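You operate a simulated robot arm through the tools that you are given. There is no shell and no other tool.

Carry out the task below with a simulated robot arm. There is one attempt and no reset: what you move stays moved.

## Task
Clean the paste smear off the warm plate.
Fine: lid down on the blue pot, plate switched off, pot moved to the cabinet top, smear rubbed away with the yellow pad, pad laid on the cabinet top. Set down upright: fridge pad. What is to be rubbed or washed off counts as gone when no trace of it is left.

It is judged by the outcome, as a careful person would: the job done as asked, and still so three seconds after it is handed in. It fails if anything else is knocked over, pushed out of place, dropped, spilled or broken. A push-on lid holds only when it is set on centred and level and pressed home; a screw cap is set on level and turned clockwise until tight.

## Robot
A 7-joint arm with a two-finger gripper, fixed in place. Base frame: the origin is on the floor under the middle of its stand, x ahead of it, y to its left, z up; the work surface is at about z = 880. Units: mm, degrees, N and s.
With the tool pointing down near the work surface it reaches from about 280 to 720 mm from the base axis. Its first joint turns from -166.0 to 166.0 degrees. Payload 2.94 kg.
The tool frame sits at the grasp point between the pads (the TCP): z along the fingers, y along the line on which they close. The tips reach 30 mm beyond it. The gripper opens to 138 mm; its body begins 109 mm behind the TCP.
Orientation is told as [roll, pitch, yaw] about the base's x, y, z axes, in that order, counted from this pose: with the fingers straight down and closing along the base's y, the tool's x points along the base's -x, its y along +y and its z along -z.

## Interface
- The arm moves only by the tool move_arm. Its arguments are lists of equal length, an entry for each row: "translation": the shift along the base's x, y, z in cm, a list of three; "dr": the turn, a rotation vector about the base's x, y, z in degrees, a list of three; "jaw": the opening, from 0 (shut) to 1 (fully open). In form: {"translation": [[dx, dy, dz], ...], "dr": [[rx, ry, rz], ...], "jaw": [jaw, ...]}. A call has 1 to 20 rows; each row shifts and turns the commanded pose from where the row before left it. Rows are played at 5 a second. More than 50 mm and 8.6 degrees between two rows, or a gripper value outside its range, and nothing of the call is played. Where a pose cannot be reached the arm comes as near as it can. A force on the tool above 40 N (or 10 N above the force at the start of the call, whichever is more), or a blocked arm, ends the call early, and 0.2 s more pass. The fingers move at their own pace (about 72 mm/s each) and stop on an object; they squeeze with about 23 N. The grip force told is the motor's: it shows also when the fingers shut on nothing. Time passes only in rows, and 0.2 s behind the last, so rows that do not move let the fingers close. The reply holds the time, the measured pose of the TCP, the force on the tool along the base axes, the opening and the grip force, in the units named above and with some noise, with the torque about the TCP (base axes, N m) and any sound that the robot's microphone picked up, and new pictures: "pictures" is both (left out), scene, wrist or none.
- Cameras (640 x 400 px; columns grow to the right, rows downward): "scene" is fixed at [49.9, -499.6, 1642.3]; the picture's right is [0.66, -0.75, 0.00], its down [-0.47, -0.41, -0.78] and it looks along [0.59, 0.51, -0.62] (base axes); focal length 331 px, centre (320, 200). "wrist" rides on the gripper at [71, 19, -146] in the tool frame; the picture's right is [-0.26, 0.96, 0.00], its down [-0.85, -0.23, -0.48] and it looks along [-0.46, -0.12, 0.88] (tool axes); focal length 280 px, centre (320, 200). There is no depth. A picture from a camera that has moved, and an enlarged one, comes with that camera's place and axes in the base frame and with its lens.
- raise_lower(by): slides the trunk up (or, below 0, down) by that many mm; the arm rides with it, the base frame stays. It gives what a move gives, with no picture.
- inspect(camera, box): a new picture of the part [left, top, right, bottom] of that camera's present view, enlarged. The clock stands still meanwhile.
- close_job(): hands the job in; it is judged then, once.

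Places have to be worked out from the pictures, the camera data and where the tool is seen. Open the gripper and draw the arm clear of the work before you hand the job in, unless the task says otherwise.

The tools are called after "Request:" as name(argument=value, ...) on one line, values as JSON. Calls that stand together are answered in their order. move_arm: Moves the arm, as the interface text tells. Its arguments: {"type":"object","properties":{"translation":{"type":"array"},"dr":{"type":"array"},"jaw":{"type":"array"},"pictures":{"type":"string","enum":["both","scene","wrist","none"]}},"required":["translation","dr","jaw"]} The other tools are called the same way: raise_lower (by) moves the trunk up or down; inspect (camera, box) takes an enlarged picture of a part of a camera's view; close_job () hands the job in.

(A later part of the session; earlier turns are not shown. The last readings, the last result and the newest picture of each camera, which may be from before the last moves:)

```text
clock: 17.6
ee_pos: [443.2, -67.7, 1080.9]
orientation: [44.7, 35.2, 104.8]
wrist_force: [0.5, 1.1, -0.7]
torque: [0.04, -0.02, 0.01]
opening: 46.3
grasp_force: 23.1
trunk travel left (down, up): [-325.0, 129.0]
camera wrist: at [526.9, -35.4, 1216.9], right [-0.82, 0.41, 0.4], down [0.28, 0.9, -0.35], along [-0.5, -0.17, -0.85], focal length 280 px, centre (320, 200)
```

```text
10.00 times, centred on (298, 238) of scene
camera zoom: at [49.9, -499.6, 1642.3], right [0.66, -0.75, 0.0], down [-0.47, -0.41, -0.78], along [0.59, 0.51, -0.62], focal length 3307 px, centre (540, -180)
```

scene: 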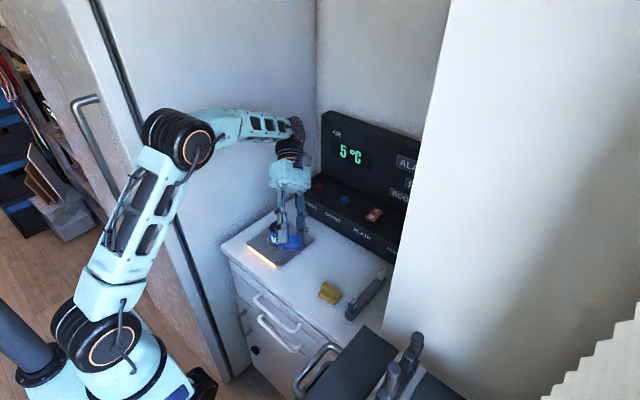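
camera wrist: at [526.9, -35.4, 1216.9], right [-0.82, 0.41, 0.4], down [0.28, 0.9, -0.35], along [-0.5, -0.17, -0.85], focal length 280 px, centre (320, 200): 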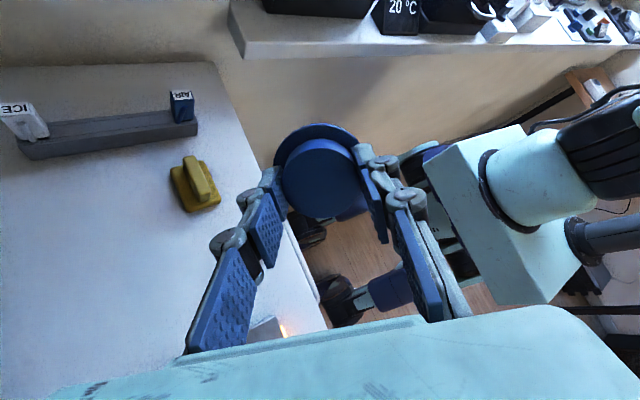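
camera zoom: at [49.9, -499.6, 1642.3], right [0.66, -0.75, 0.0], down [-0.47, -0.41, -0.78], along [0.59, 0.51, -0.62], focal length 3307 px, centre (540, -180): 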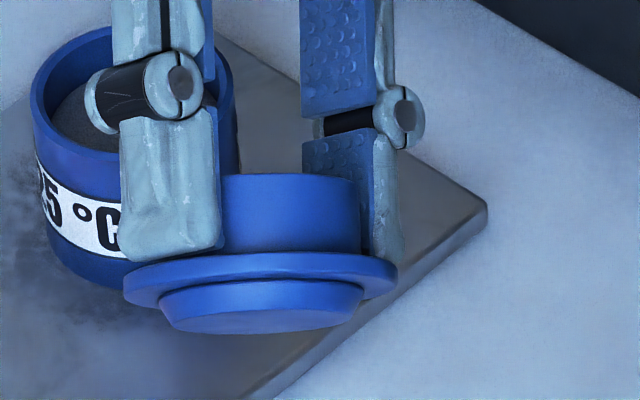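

The underside has a short tapered plug (~50 mm) below the flange, so the lid is right way up and plugs into the pot. I untilt and carry it above the pot at about (525, 82).

Request:
move_arm(translation=[[1, 1, 0], [1, 1.2, 0], [1, 1.5, 0], [1, 1.5, 0], [1, 1.5, 0], [1, 1.5, 0], [1, 1.5, 0], [0.8, 2, 0], [0.29, 2, 0], [0, 1.13, -1], [0, 0, -1], [0, 0, 0]], dr=[[5.5, -5.5, 0], [5.5, -5.5, 0], [5.5, -5.5, 0], [5.5, -5.5, 0], [5.5, -5.5, 0], [5.5, -5.5, 0], [5.5, -5.5, 0], [0, 0, 0], [0, 0, 0], [0, 0, 0], [0, 0, 0], [0, 0, 0]], jaw=[0.2, 0.2, 0.2, 0.2, 0.2, 0.2, 0.2, 0.2, 0.2, 0.2, 0.2, 0.2])

Request:
inspect(camera="wrist", box=[220, 80, 420, 250])

Request:
inspect(camera="scene", box=[240, 160, 340, 270])

```text
clock: 20.2
ee_pos: [525.9, 79.7, 1060.8]
orientation: [0.0, 0.0, 89.9]
wrist_force: [-0.3, 1.0, -0.3]
torque: [0.03, 0.03, -0.02]
opening: 46.3
grasp_force: 22.6
trunk travel left (down, up): [-325.0, 129.0]
camera wrist: at [506.9, 8.9, 1206.5], right [-0.96, 0.26, 0.0], down [0.23, 0.85, 0.48], along [0.12, 0.46, -0.88], focal length 280 px, centre (320, 200)
```

scene: 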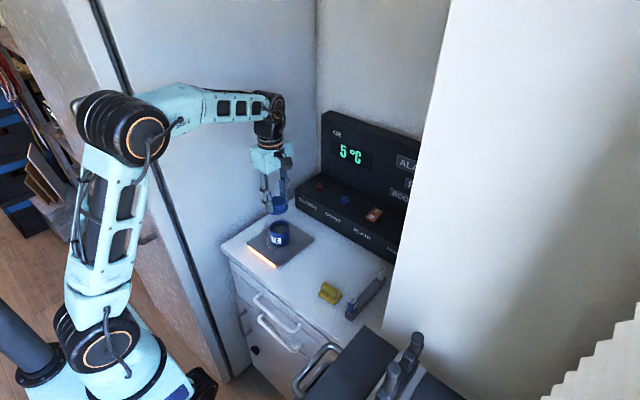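
wrist: 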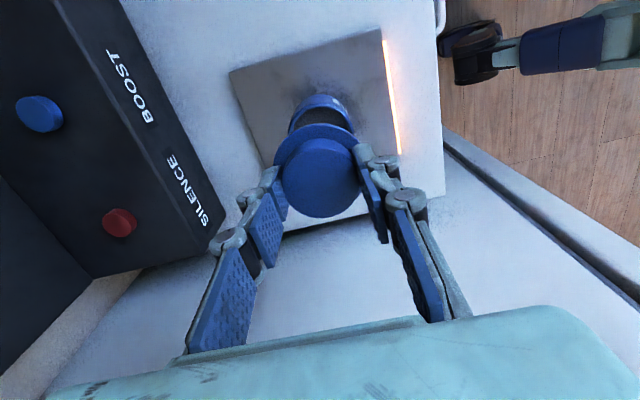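

```text
2.35 times, centred on (320, 165) of wrist
camera zoom: at [506.9, 8.9, 1206.5], right [-0.96, 0.26, 0.0], down [0.23, 0.85, 0.48], along [0.12, 0.46, -0.88], focal length 660 px, centre (320, 282)
```

zoom: 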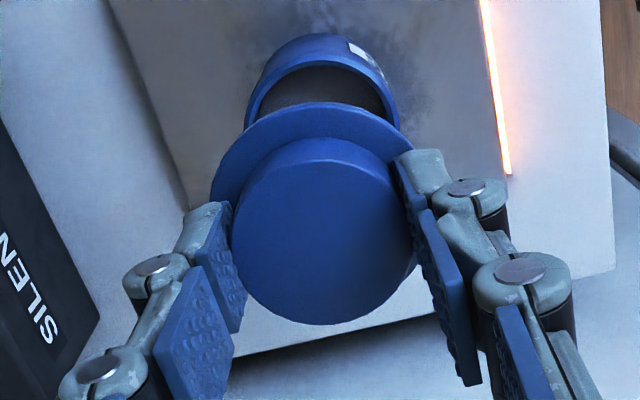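

```text
3.64 times, centred on (290, 215) of scene
camera zoom: at [49.9, -499.6, 1642.3], right [0.66, -0.75, 0.0], down [-0.47, -0.41, -0.78], along [0.59, 0.51, -0.62], focal length 1202 px, centre (429, 146)
```

zoom: 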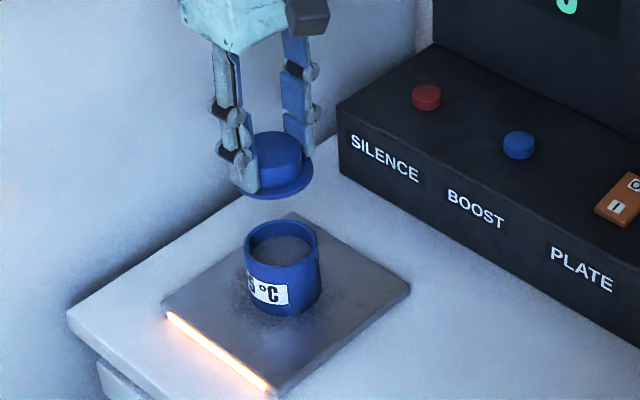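

Request:
inspect(camera="wrist", box=[270, 80, 370, 150])

Request:
inspect(camera="scene", box=[255, 185, 325, 255])

```text
5.71 times, centred on (320, 115) of wrist
camera zoom: at [506.9, 8.9, 1206.5], right [-0.96, 0.26, 0.0], down [0.23, 0.85, 0.48], along [0.12, 0.46, -0.88], focal length 1602 px, centre (320, 686)
```

zoom: 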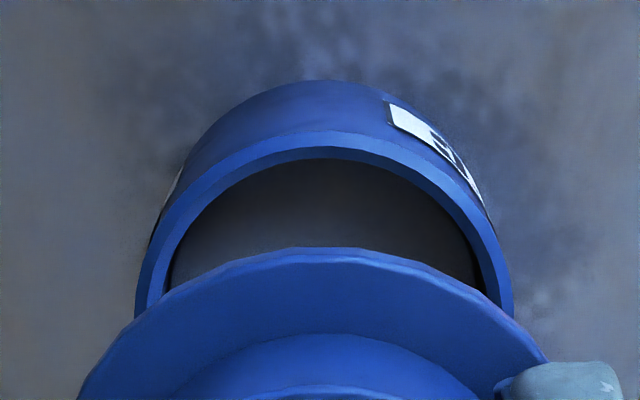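

```text
5.71 times, centred on (290, 220) of scene
camera zoom: at [49.9, -499.6, 1642.3], right [0.66, -0.75, 0.0], down [-0.47, -0.41, -0.78], along [0.59, 0.51, -0.62], focal length 1890 px, centre (491, 86)
```

zoom: 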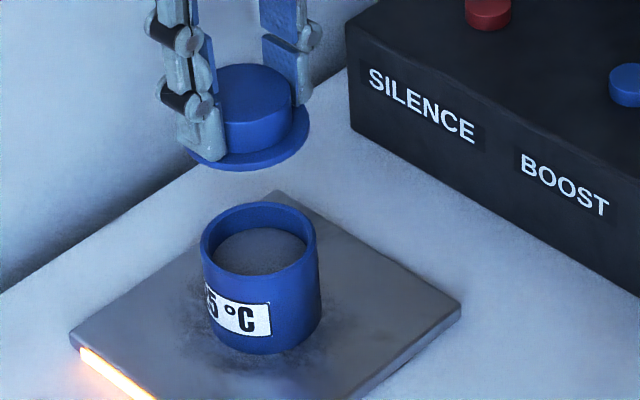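

Comparing both views, the lid is within ~1–1.5 mm of the pot axis (pot slightly toward +y). I shift +0.8 mm in y and descend to just above the rim.

Request:
move_arm(translation=[[0, 0.08, -1.5], [0, 0, -1.5], [0, 0, -1.5], [0, 0, -1], [0, 0, 0]], dr=[[0, 0, 0], [0, 0, 0], [0, 0, 0], [0, 0, 0], [0, 0, 0]], jaw=[0.2, 0.2, 0.2, 0.2, 0.2])

Request:
inspect(camera="wrist", box=[260, 80, 380, 170])

Request:
inspect(camera="scene", box=[250, 190, 310, 250])

```text
clock: 21.4
ee_pos: [524.5, 81.9, 1005.6]
orientation: [0.1, 0.0, 90.0]
wrist_force: [0.1, 0.6, -0.2]
torque: [-0.03, -0.02, 0.02]
opening: 46.2
grasp_force: 22.9
trunk travel left (down, up): [-325.0, 129.0]
camera wrist: at [506.0, 11.6, 1150.1], right [-0.96, 0.26, 0.0], down [0.23, 0.85, 0.48], along [0.12, 0.46, -0.88], focal length 280 px, centre (320, 200)
```

scene: 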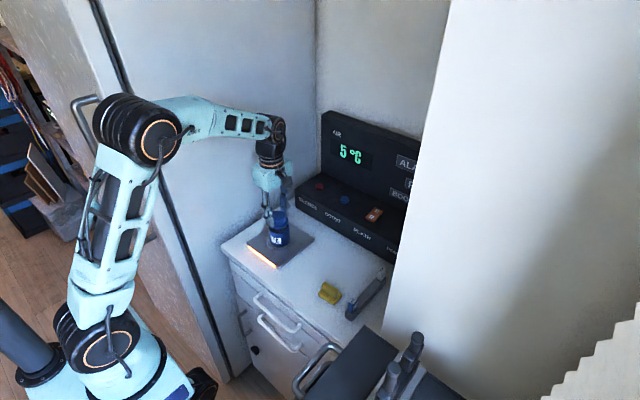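
wrist: 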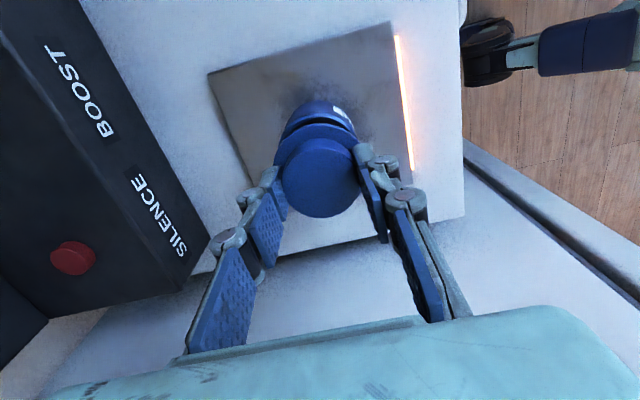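

```text
4.44 times, centred on (320, 125) of wrist
camera zoom: at [506.0, 11.6, 1150.1], right [-0.96, 0.26, 0.0], down [0.23, 0.85, 0.48], along [0.12, 0.46, -0.88], focal length 1246 px, centre (320, 533)
```

zoom: 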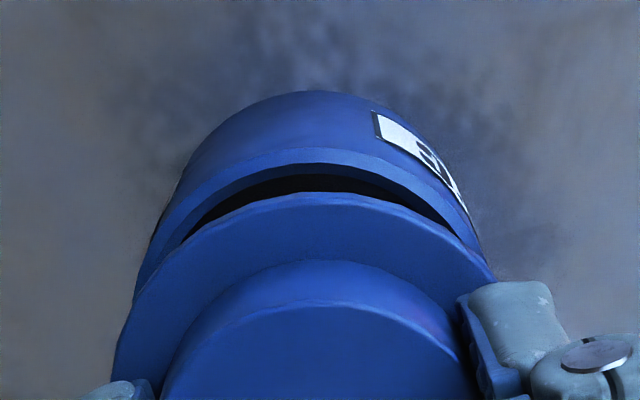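

```text
6.67 times, centred on (280, 220) of scene
camera zoom: at [49.9, -499.6, 1642.3], right [0.66, -0.75, 0.0], down [-0.47, -0.41, -0.78], along [0.59, 0.51, -0.62], focal length 2204 px, centre (587, 67)
```

zoom: 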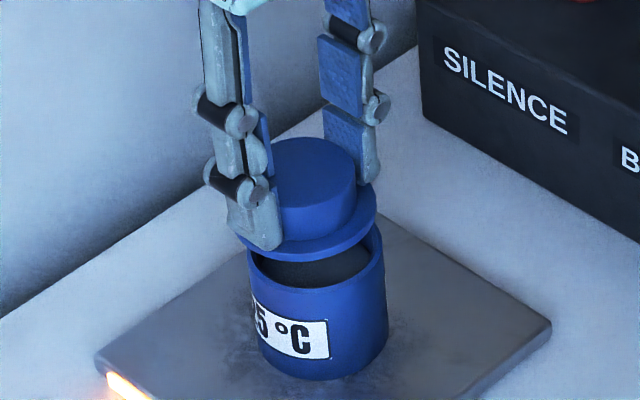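

Request:
inspect(camera="scene", box=[266, 205, 296, 235])

Request:
inspect(camera="wrist", box=[275, 90, 365, 150])

```text
13.33 times, centred on (281, 220) of scene
camera zoom: at [49.9, -499.6, 1642.3], right [0.66, -0.75, 0.0], down [-0.47, -0.41, -0.78], along [0.59, 0.51, -0.62], focal length 4409 px, centre (840, -67)
```

zoom: 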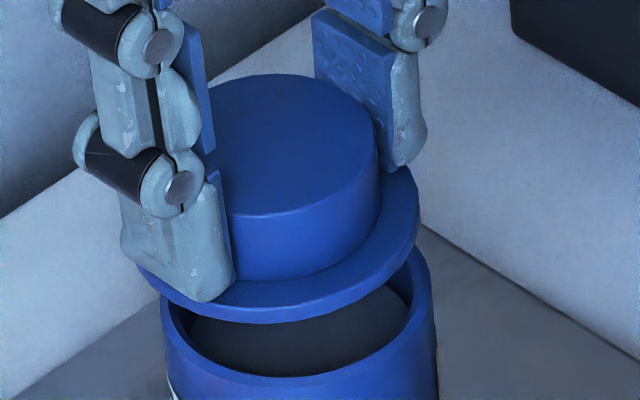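

```text
6.67 times, centred on (320, 120) of wrist
camera zoom: at [506.0, 11.6, 1150.1], right [-0.96, 0.26, 0.0], down [0.23, 0.85, 0.48], along [0.12, 0.46, -0.88], focal length 1869 px, centre (320, 733)
```

zoom: 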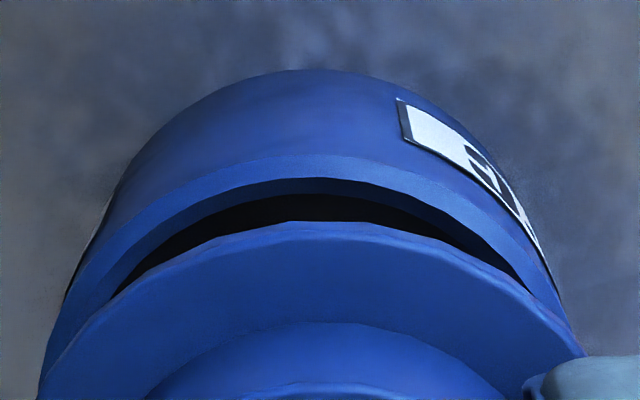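

The scene view suggests the lid sits ~2 mm too far in the -x/+y direction, the wrist view ~1.7 mm too far +y. I correct by (+0.6, -1.5) mm and lower a bit more to recheck.

Request:
move_arm(translation=[[0.06, -0.15, 0], [0, 0, -0.5], [0, 0, -0.3], [0, 0, 0], [0, 0, 0]], dr=[[0, 0, 0], [0, 0, 0], [0, 0, 0], [0, 0, 0], [0, 0, 0]], jaw=[0.2, 0.2, 0.2, 0.2, 0.2])

Request:
inspect(camera="scene", box=[266, 205, 296, 235])

Request:
inspect(camera="wrist", box=[275, 90, 365, 150])

```text
clock: 22.6
ee_pos: [525.6, 80.9, 998.4]
orientation: [0.0, 0.1, 89.9]
wrist_force: [-0.1, 0.6, -0.2]
torque: [-0.02, -0.02, 0.0]
opening: 45.7
grasp_force: 22.7
trunk travel left (down, up): [-325.0, 129.0]
camera wrist: at [506.8, 9.0, 1143.1], right [-0.96, 0.26, 0.0], down [0.23, 0.85, 0.48], along [0.12, 0.46, -0.88], focal length 280 px, centre (320, 200)
```

scene: 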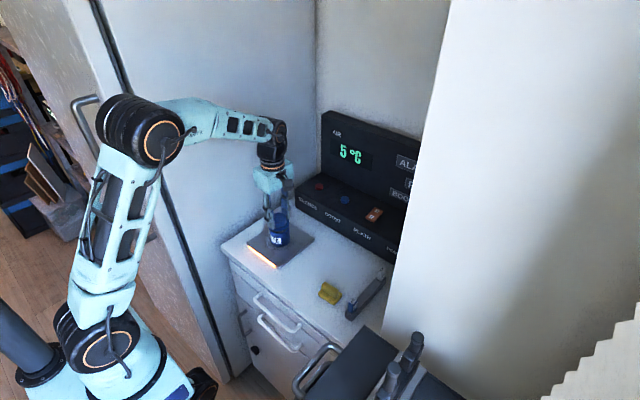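
wrist: 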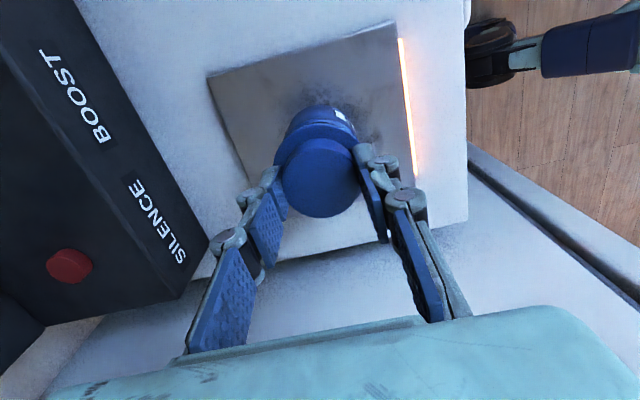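

```text
13.33 times, centred on (281, 220) of scene
camera zoom: at [49.9, -499.6, 1642.3], right [0.66, -0.75, 0.0], down [-0.47, -0.41, -0.78], along [0.59, 0.51, -0.62], focal length 4409 px, centre (840, -67)
```

zoom: 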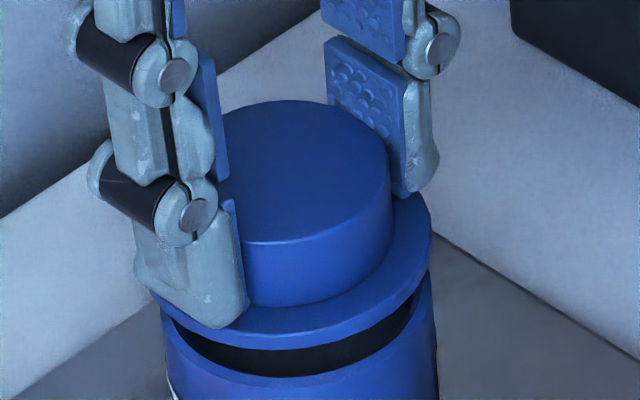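

```text
6.67 times, centred on (320, 120) of wrist
camera zoom: at [506.8, 9.0, 1143.1], right [-0.96, 0.26, 0.0], down [0.23, 0.85, 0.48], along [0.12, 0.46, -0.88], focal length 1869 px, centre (320, 733)
```

zoom: 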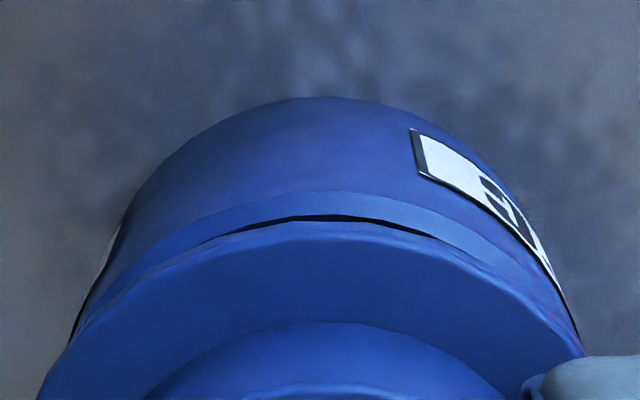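

Now both views agree to within about 1 mm. I lower the plug into the pot in small steps, watching the force.

Request:
move_arm(translation=[[0, 0, -0.3], [0, 0, -0.3], [0, 0, -0.3], [0, 0, -0.2], [0, 0, -0.2], [0, 0, 0]], dr=[[0, 0, 0], [0, 0, 0], [0, 0, 0], [0, 0, 0], [0, 0, 0], [0, 0, 0]], jaw=[0.2, 0.2, 0.2, 0.2, 0.2, 0.2])

Request:
inspect(camera="scene", box=[266, 205, 296, 235])

```text
clock: 24.0
ee_pos: [525.9, 80.0, 986.5]
orientation: [-0.2, -0.1, 90.1]
wrist_force: [-0.1, 0.7, 16.7]
torque: [-0.04, 0.04, 0.17]
opening: 46.1
grasp_force: 22.8
trunk travel left (down, up): [-325.0, 129.0]
camera wrist: at [506.8, 9.2, 1131.4], right [-0.96, 0.26, 0.0], down [0.23, 0.85, 0.48], along [0.13, 0.46, -0.88], focal length 280 px, centre (320, 200)
```

scene: 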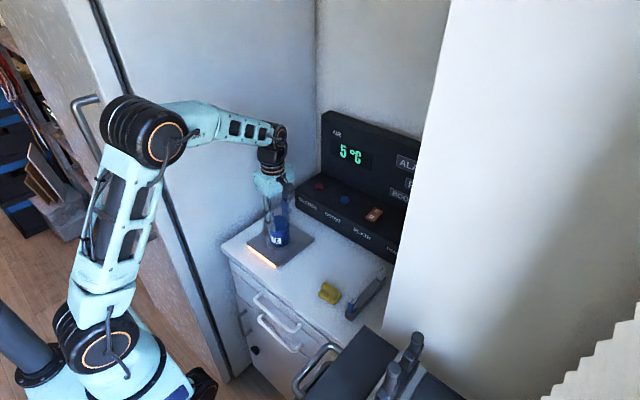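
wrist: 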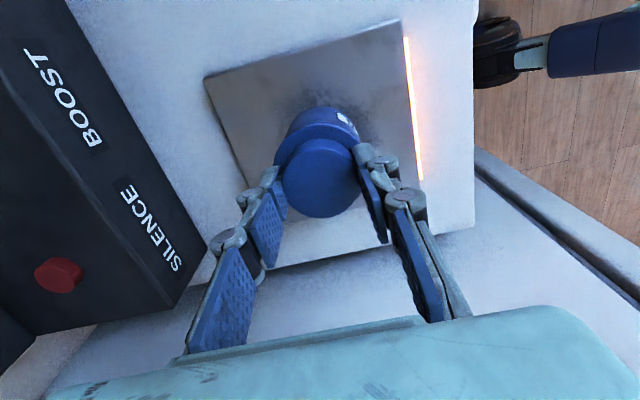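

```text
13.33 times, centred on (281, 220) of scene
camera zoom: at [49.9, -499.6, 1642.3], right [0.66, -0.75, 0.0], down [-0.47, -0.41, -0.78], along [0.59, 0.51, -0.62], focal length 4409 px, centre (840, -67)
```

zoom: 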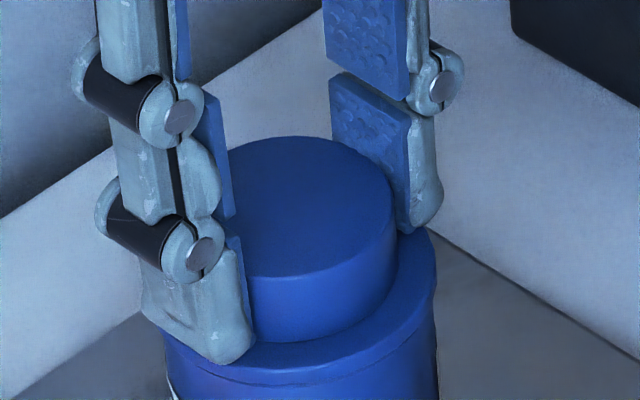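

Contact at 16.7 N with the flange nearly on the rim. I press further in half-millimetre steps toward ~35 N and listen for a click.

Request:
move_arm(translation=[[0, 0, -0.05], [0, 0, -0.05], [0, 0, -0.05], [0, 0, 0]], dr=[[0, 0, 0], [0, 0, 0], [0, 0, 0], [0, 0, 0]], jaw=[0.2, 0.2, 0.2, 0.2])

Request:
inspect(camera="scene", box=[268, 215, 292, 239])

Request:
inspect(camera="wrist", box=[275, 90, 365, 150])

```text
clock: 25.0
ee_pos: [524.1, 79.7, 984.8]
orientation: [-0.1, 0.0, 89.9]
wrist_force: [6.3, -1.1, 18.0]
torque: [0.01, -0.21, 0.0]
opening: 45.6
grasp_force: 22.8
trunk travel left (down, up): [-325.0, 129.0]
camera wrist: at [506.0, 9.2, 1129.4], right [-0.96, 0.26, 0.0], down [0.23, 0.85, 0.48], along [0.13, 0.46, -0.88], focal length 280 px, centre (320, 200)
```

scene: 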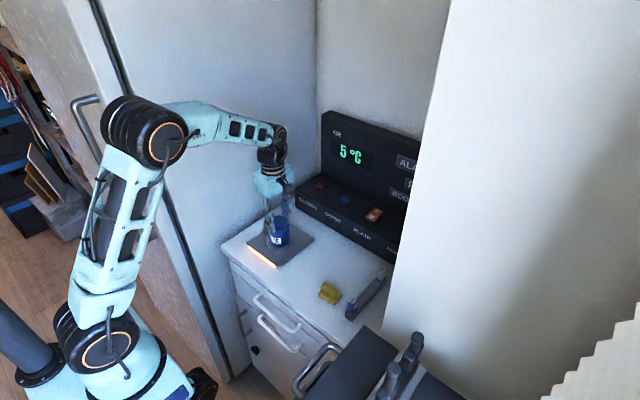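
wrist: 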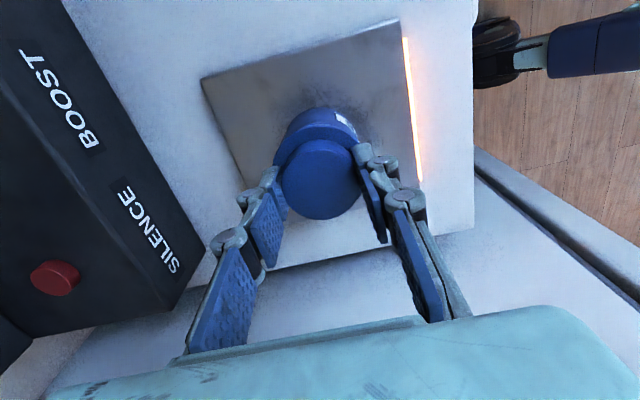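

```text
16.00 times, centred on (280, 227) of scene
camera zoom: at [49.9, -499.6, 1642.3], right [0.66, -0.75, 0.0], down [-0.47, -0.41, -0.78], along [0.59, 0.51, -0.62], focal length 5291 px, centre (960, -232)
```

zoom: 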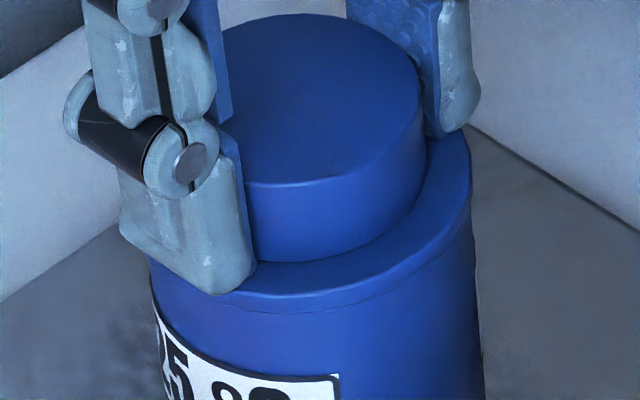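

```text
6.67 times, centred on (320, 120) of wrist
camera zoom: at [506.0, 9.2, 1129.4], right [-0.96, 0.26, 0.0], down [0.23, 0.85, 0.48], along [0.13, 0.46, -0.88], focal length 1869 px, centre (320, 733)
```

zoom: 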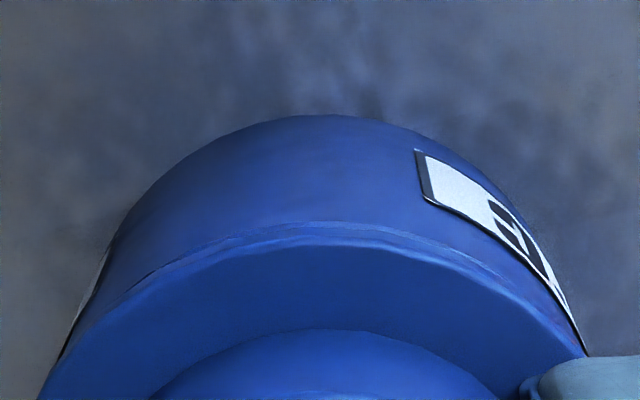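

Request:
inspect(camera="scene", box=[272, 222, 292, 234])

Request:
inspect(camera="wrist", box=[285, 100, 355, 140])

```text
16.00 times, centred on (282, 228) of scene
camera zoom: at [49.9, -499.6, 1642.3], right [0.66, -0.75, 0.0], down [-0.47, -0.41, -0.78], along [0.59, 0.51, -0.62], focal length 5291 px, centre (928, -248)
```

zoom: 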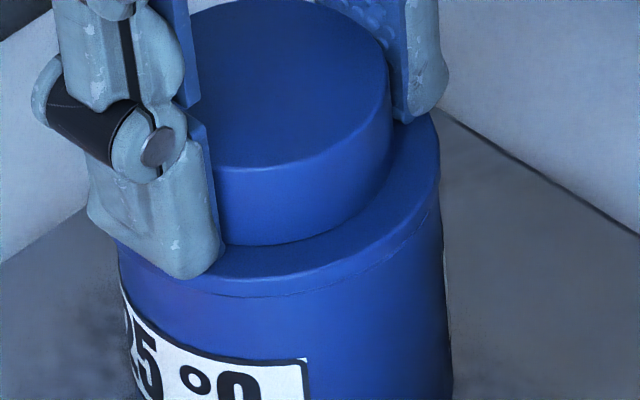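

```text
9.14 times, centred on (320, 120) of wrist
camera zoom: at [506.0, 9.2, 1129.4], right [-0.96, 0.26, 0.0], down [0.23, 0.85, 0.48], along [0.13, 0.46, -0.88], focal length 2564 px, centre (320, 931)
```

zoom: 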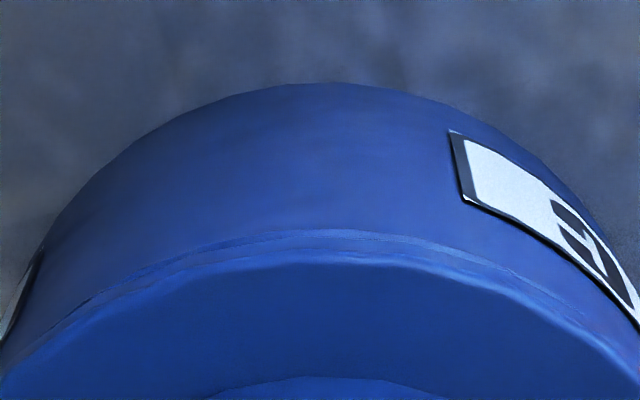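

The flange looks flush on the rim all around, with only a thin junction line. I press harder (up to just under the 40 N limit) to drive it home.

Request:
move_arm(translation=[[0, 0, -0.1], [0, 0, -0.1], [0, 0, -0.1], [0, 0, -0.1], [0, 0, 0]], dr=[[0, 0, 0], [0, 0, 0], [0, 0, 0], [0, 0, 0], [0, 0, 0]], jaw=[0.2, 0.2, 0.2, 0.2, 0.2])

Request:
inspect(camera="scene", box=[268, 215, 292, 239])

Request:
inspect(camera="wrist", box=[275, 90, 365, 150])

```text
clock: 26.0
ee_pos: [525.0, 81.2, 984.3]
orientation: [-0.6, -0.2, 89.9]
wrist_force: [-4.4, -2.3, 15.4]
torque: [-0.05, 0.58, 0.06]
opening: 45.3
grasp_force: 23.2
trunk travel left (down, up): [-325.0, 129.0]
stopped in row 5: the force on the tool passed its limit at 41 N (the readings are from after the stop); the commanded pose is now the measured one
camera wrist: at [505.5, 9.2, 1128.8], right [-0.96, 0.26, -0.01], down [0.23, 0.85, 0.48], along [0.13, 0.46, -0.88], focal length 280 px, centre (320, 200)
```

scene: 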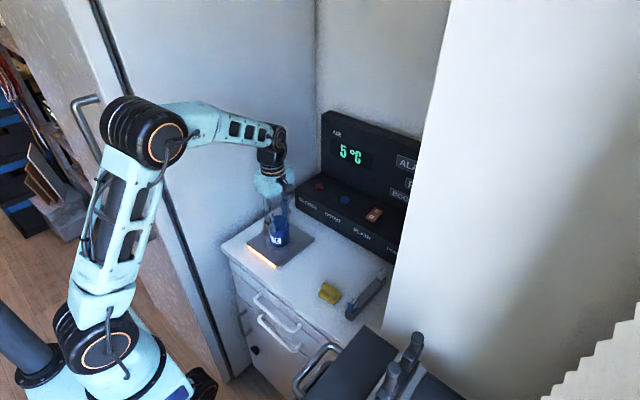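
wrist: 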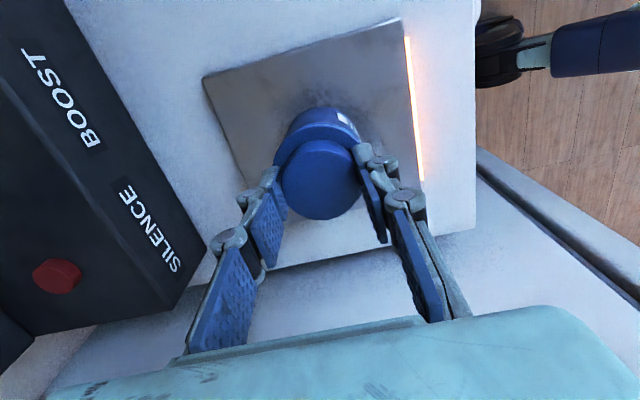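

```text
16.00 times, centred on (280, 227) of scene
camera zoom: at [49.9, -499.6, 1642.3], right [0.66, -0.75, 0.0], down [-0.47, -0.41, -0.78], along [0.59, 0.51, -0.62], focal length 5291 px, centre (960, -232)
```

zoom: 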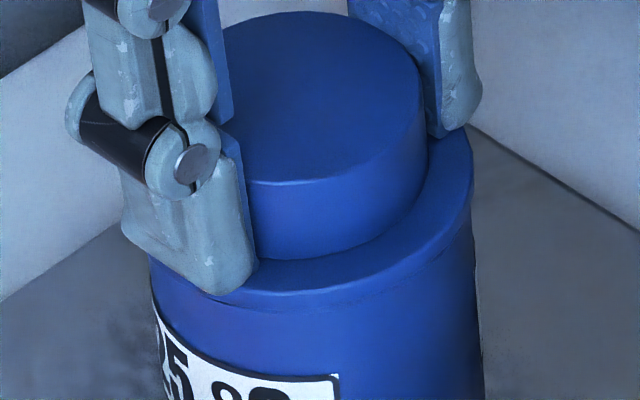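

```text
6.67 times, centred on (320, 120) of wrist
camera zoom: at [505.5, 9.2, 1128.8], right [-0.96, 0.26, -0.01], down [0.23, 0.85, 0.48], along [0.13, 0.46, -0.88], focal length 1869 px, centre (320, 733)
```

zoom: 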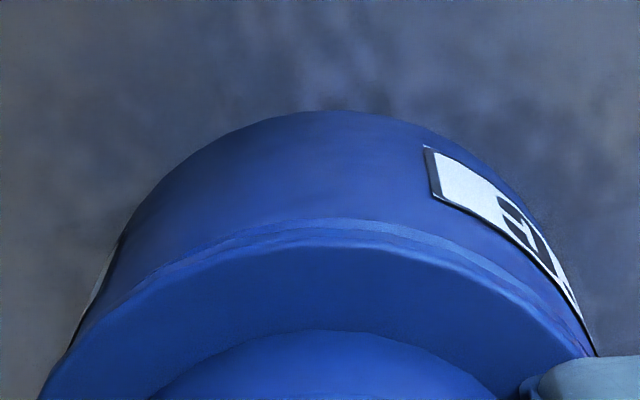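

The arm hit 41 N with almost no further travel, so the flange is against a hard stop. I release the knob and rise to inspect the seat.

Request:
move_arm(translation=[[0, 0, 0.05], [0, 0, 0], [0, 0, 0], [0, 0, 0], [0, 0, 2], [0, 0, 3], [0, 0, 0]], dr=[[0, 0, 0], [0, 0, 0], [0, 0, 0], [0, 0, 0], [0, 0, 0], [0, 0, 0], [0, 0, 0]], jaw=[0.3, 0.4, 0.55, 0.6, 0.6, 0.6, 0.6])

Request:
inspect(camera="scene", box=[260, 212, 300, 250])

Request:
inspect(camera="wrist", box=[260, 80, 380, 190])

```text
clock: 27.6
ee_pos: [530.3, 78.3, 1033.4]
orientation: [-0.3, -0.1, 89.8]
wrist_force: [0.1, -0.6, -0.4]
torque: [0.0, -0.04, -0.01]
opening: 82.7
grasp_force: 0.1
trunk travel left (down, up): [-325.0, 129.0]
camera wrist: at [509.3, 7.9, 1176.9], right [-0.96, 0.26, -0.01], down [0.23, 0.85, 0.48], along [0.13, 0.46, -0.88], focal length 280 px, centre (320, 200)
```

scene: 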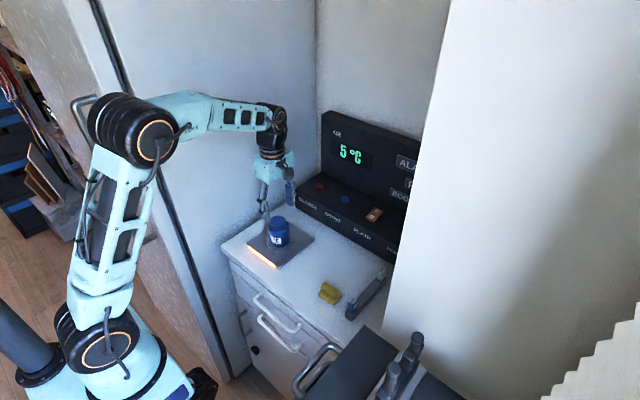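
wrist: 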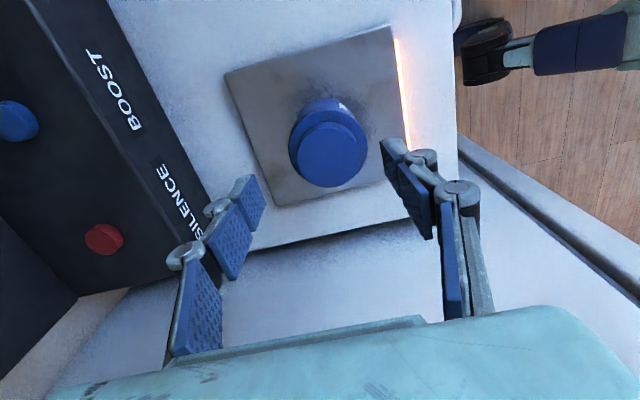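

```text
10.53 times, centred on (280, 231) of scene
camera zoom: at [49.9, -499.6, 1642.3], right [0.66, -0.75, 0.0], down [-0.47, -0.41, -0.78], along [0.59, 0.51, -0.62], focal length 3481 px, centre (741, -126)
```

zoom: 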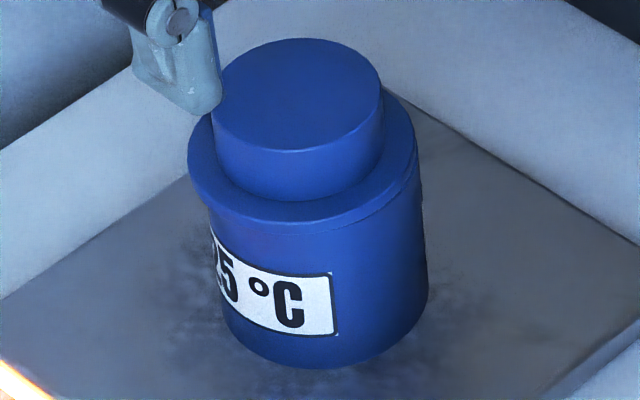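

```text
3.64 times, centred on (320, 135) of wrist
camera zoom: at [509.3, 7.9, 1176.9], right [-0.96, 0.26, -0.01], down [0.23, 0.85, 0.48], along [0.13, 0.46, -0.88], focal length 1020 px, centre (320, 436)
```

zoom: 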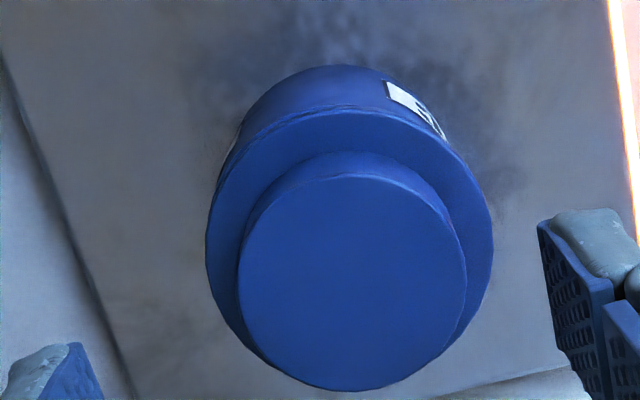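

The lid is on, but both views hint it may sit ~2 mm off toward -x/+y. I'll close the fingers and press down on the knob's centre, which leaves the lid free to self-centre and go fully home.

Request:
move_arm(translation=[[0, 0, 1], [0, 0, 0], [0, 0, 0], [0, 0, 0], [0, 0, 0], [0, 0, 0]], dr=[[0.3, 0.1, 0.1], [0, 0, 0], [0, 0, 0], [0, 0, 0], [0, 0, 0], [0, 0, 0]], jaw=[0.5, 0.3, 0.1, 0, 0, 0])

Request:
inspect(camera="wrist", box=[250, 80, 390, 220])

```text
clock: 29.0
ee_pos: [528.4, 78.5, 1042.2]
orientation: [-0.3, -0.4, 89.9]
wrist_force: [0.7, 1.0, -0.4]
torque: [0.01, -0.01, 0.03]
opening: 0.0
grasp_force: 23.4
trunk travel left (down, up): [-325.0, 129.0]
camera wrist: at [508.3, 7.8, 1186.8], right [-0.97, 0.26, 0.0], down [0.23, 0.85, 0.48], along [0.13, 0.47, -0.88], focal length 280 px, centre (320, 200)
```

scene: 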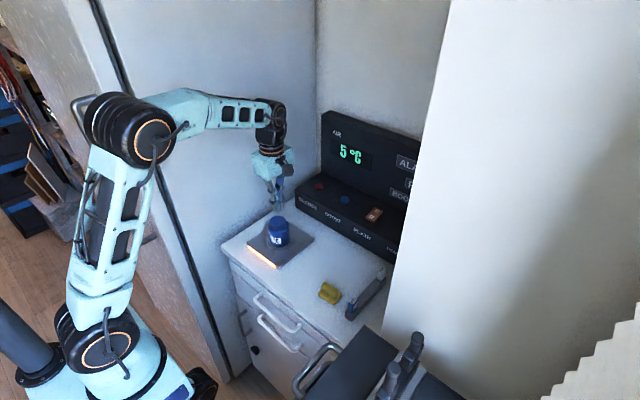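
wrist: 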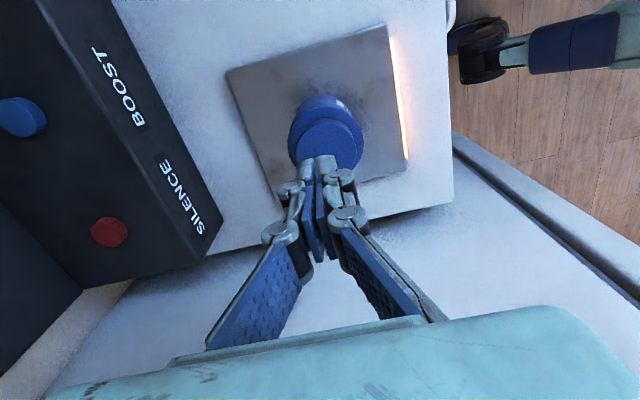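

```text
2.86 times, centred on (320, 150) of wrist
camera zoom: at [508.3, 7.8, 1186.8], right [-0.97, 0.26, 0.0], down [0.23, 0.85, 0.48], along [0.13, 0.47, -0.88], focal length 801 px, centre (320, 343)
```

zoom: 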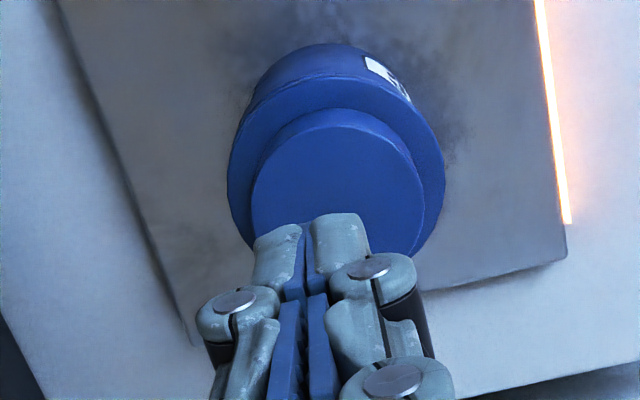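

The TCP reads (528.4, 78.5); I shift to the knob centre (~524.5, 81.8) and descend until contact.

Request:
move_arm(translation=[[-0.38, 0.33, 0], [0, 0, -1], [0, 0, -1], [0, 0, -0.8], [0, 0, 0]], dr=[[0.3, 0.3, 0], [0, 0, 0], [0, 0, 0], [0, 0, 0], [0, 0, 0]], jaw=[0, 0, 0, 0, 0])

Request:
inspect(camera="wrist", box=[250, 80, 390, 220])

Request:
inspect(camera="scene", box=[260, 205, 300, 245])

```text
clock: 30.2
ee_pos: [524.2, 84.3, 1014.3]
orientation: [0.1, -0.9, 89.9]
wrist_force: [0.0, -1.1, 0.5]
torque: [0.0, -0.03, 0.02]
opening: 0.1
grasp_force: 23.0
trunk travel left (down, up): [-325.0, 129.0]
camera wrist: at [505.5, 11.4, 1157.9], right [-0.97, 0.26, 0.0], down [0.23, 0.84, 0.49], along [0.12, 0.47, -0.87], focal length 280 px, centre (320, 200)
```

scene: 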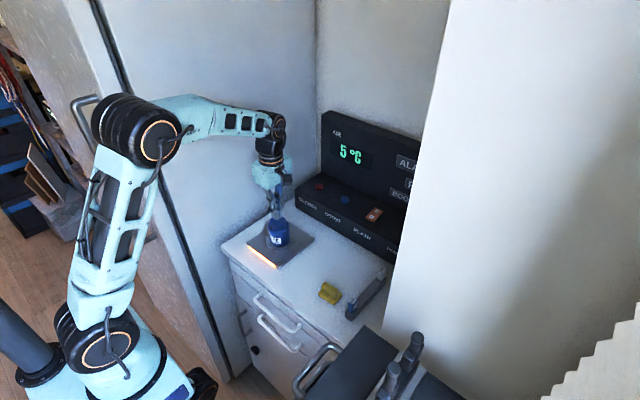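
wrist: 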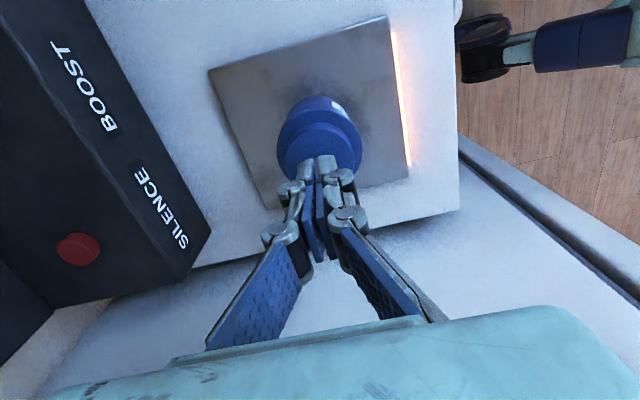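

```text
2.86 times, centred on (320, 150) of wrist
camera zoom: at [505.5, 11.4, 1157.9], right [-0.97, 0.26, 0.0], down [0.23, 0.84, 0.49], along [0.12, 0.47, -0.87], focal length 801 px, centre (320, 343)
```

zoom: 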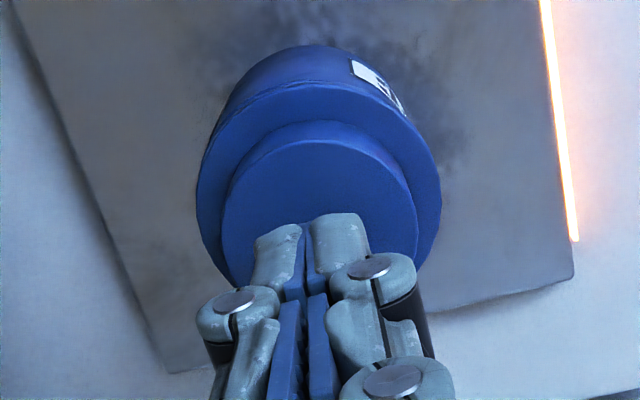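

```text
10.00 times, centred on (280, 225) of scene
camera zoom: at [49.9, -499.6, 1642.3], right [0.66, -0.75, 0.0], down [-0.47, -0.41, -0.78], along [0.59, 0.51, -0.62], focal length 3307 px, centre (720, -50)
```

zoom: 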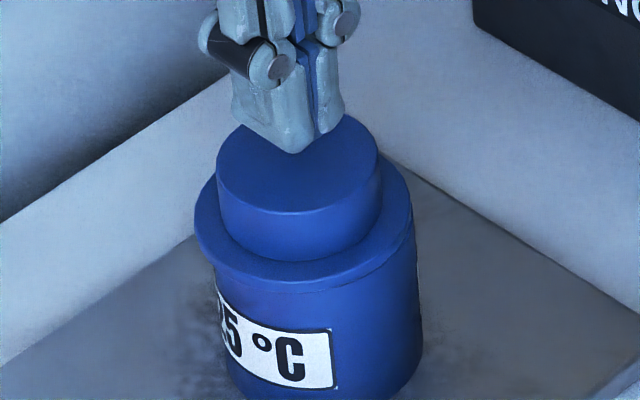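

Tips are above the knob, roughly centred. I remove the small tilt and lower slowly onto the knob, pressing progressively.

Request:
move_arm(translation=[[0, -0.1, -0.3], [0, 0, -0.3], [0, 0, -0.2], [0, 0, -0.1], [0, 0, 0]], dr=[[-0.8, -0.1, 0], [0, 0, 0], [0, 0, 0], [0, 0, 0], [0, 0, 0]], jaw=[0, 0, 0, 0, 0])

Request:
inspect(camera="scene", box=[260, 205, 300, 245])

```text
clock: 31.4
ee_pos: [523.1, 82.6, 1005.3]
orientation: [0.0, 0.0, 90.1]
wrist_force: [0.2, 0.4, -0.2]
torque: [0.01, -0.01, 0.01]
opening: 0.0
grasp_force: 23.2
trunk travel left (down, up): [-325.0, 129.0]
camera wrist: at [504.5, 12.4, 1150.4], right [-0.97, 0.26, 0.0], down [0.23, 0.85, 0.47], along [0.13, 0.46, -0.88], focal length 280 px, centre (320, 200)
```

scene: 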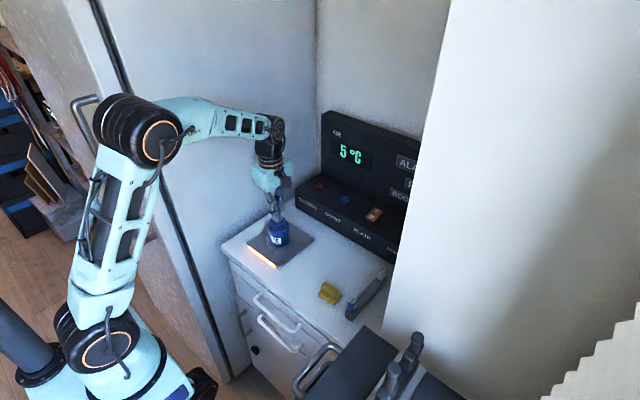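
wrist: 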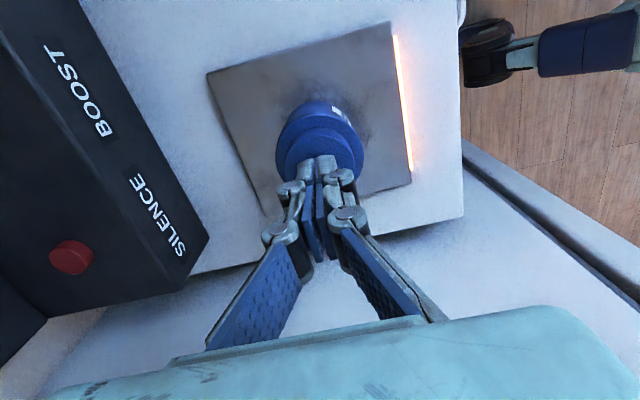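

```text
10.00 times, centred on (280, 225) of scene
camera zoom: at [49.9, -499.6, 1642.3], right [0.66, -0.75, 0.0], down [-0.47, -0.41, -0.78], along [0.59, 0.51, -0.62], focal length 3307 px, centre (720, -50)
```

zoom: 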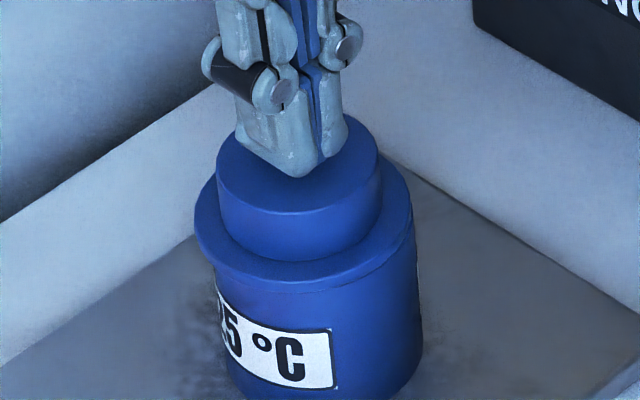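

No contact yet. I continue down in 1 mm steps until it presses firmly.

Request:
move_arm(translation=[[0, 0, -0.1], [0, 0, -0.1], [0, 0, -0.1], [0, 0, -0.1], [0, 0, -0.1], [0, 0, -0.1], [0, 0, 0]], dr=[[0, 0, 0], [0, 0, 0], [0, 0, 0], [0, 0, 0], [0, 0, 0], [0, 0, 0], [0, 0, 0]], jaw=[0, 0, 0, 0, 0, 0, 0])

Request:
inspect(camera="scene", box=[260, 205, 300, 245])

```text
clock: 33.0
ee_pos: [523.2, 81.1, 1000.5]
orientation: [-0.2, 0.2, 89.9]
wrist_force: [-1.1, -0.3, 12.7]
torque: [0.01, 0.06, 0.01]
opening: 5.8
grasp_force: 23.3
trunk travel left (down, up): [-325.0, 129.0]
camera wrist: at [503.4, 11.7, 1145.8], right [-0.97, 0.26, 0.0], down [0.23, 0.85, 0.48], along [0.13, 0.46, -0.88], focal length 280 px, centre (320, 200)
```

scene: 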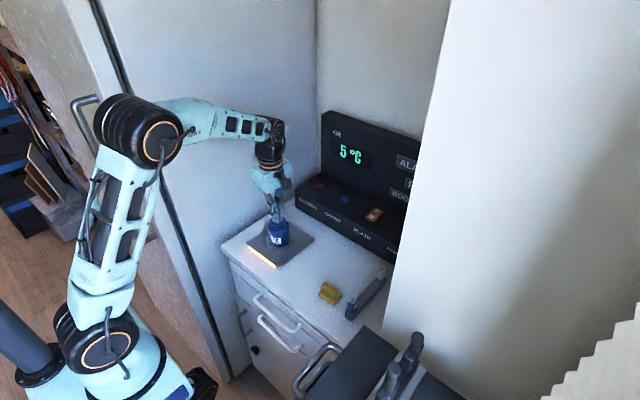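
wrist: 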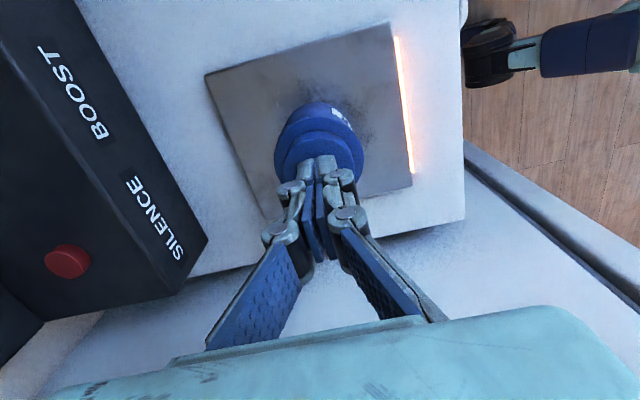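

```text
10.00 times, centred on (280, 225) of scene
camera zoom: at [49.9, -499.6, 1642.3], right [0.66, -0.75, 0.0], down [-0.47, -0.41, -0.78], along [0.59, 0.51, -0.62], focal length 3307 px, centre (720, -50)
```

zoom: 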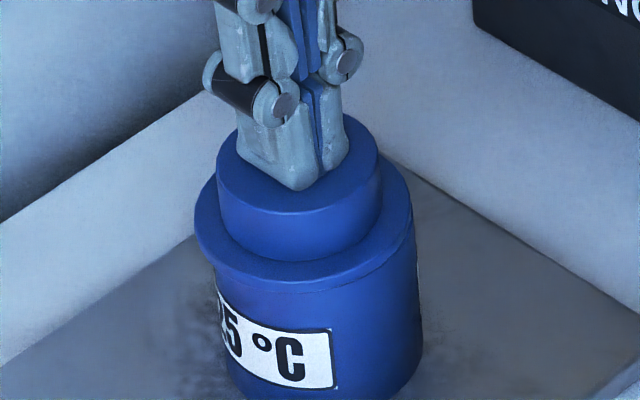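

Contact at 12.7 N, nothing shifts. I push further to near the limit to be sure it is home.

Request:
move_arm(translation=[[0, 0, -0.1], [0, 0, -0.1], [0, 0, -0.1], [0, 0, -0.1], [0, 0, 0]], dr=[[0, 0, 0], [0, 0, 0], [0, 0, 0], [0, 0, 0], [0, 0, 0]], jaw=[0, 0, 0, 0, 0])

Request:
inspect(camera="scene", box=[260, 205, 300, 245])

```text
clock: 34.1
ee_pos: [524.2, 83.5, 1000.7]
orientation: [-0.8, 0.1, 90.0]
wrist_force: [-2.7, 0.5, 15.5]
torque: [-0.01, 0.06, -0.05]
opening: 5.9
grasp_force: 23.1
trunk travel left (down, up): [-325.0, 129.0]
stopped in row 5: the force on the tool passed its limit at 40 N (the readings are from after the stop); the commanded pose is now the measured one
camera wrist: at [503.9, 12.1, 1145.5], right [-0.97, 0.26, -0.01], down [0.22, 0.85, 0.48], along [0.14, 0.46, -0.88], focal length 280 px, centre (320, 200)
```

scene: 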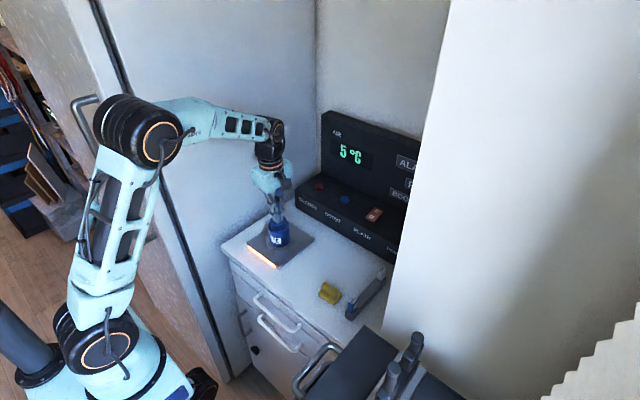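
wrist: 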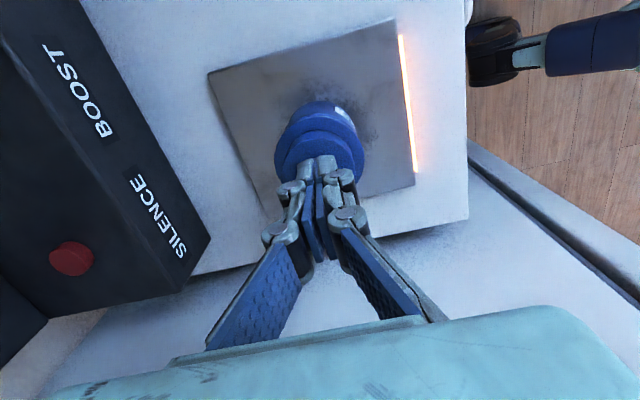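

```text
10.00 times, centred on (280, 225) of scene
camera zoom: at [49.9, -499.6, 1642.3], right [0.66, -0.75, 0.0], down [-0.47, -0.41, -0.78], along [0.59, 0.51, -0.62], focal length 3307 px, centre (720, -50)
```

zoom: 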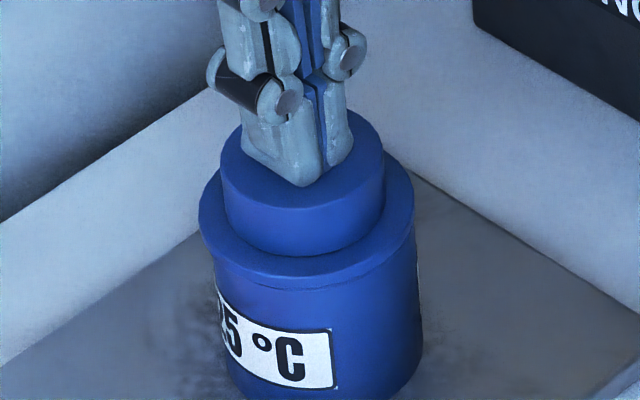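

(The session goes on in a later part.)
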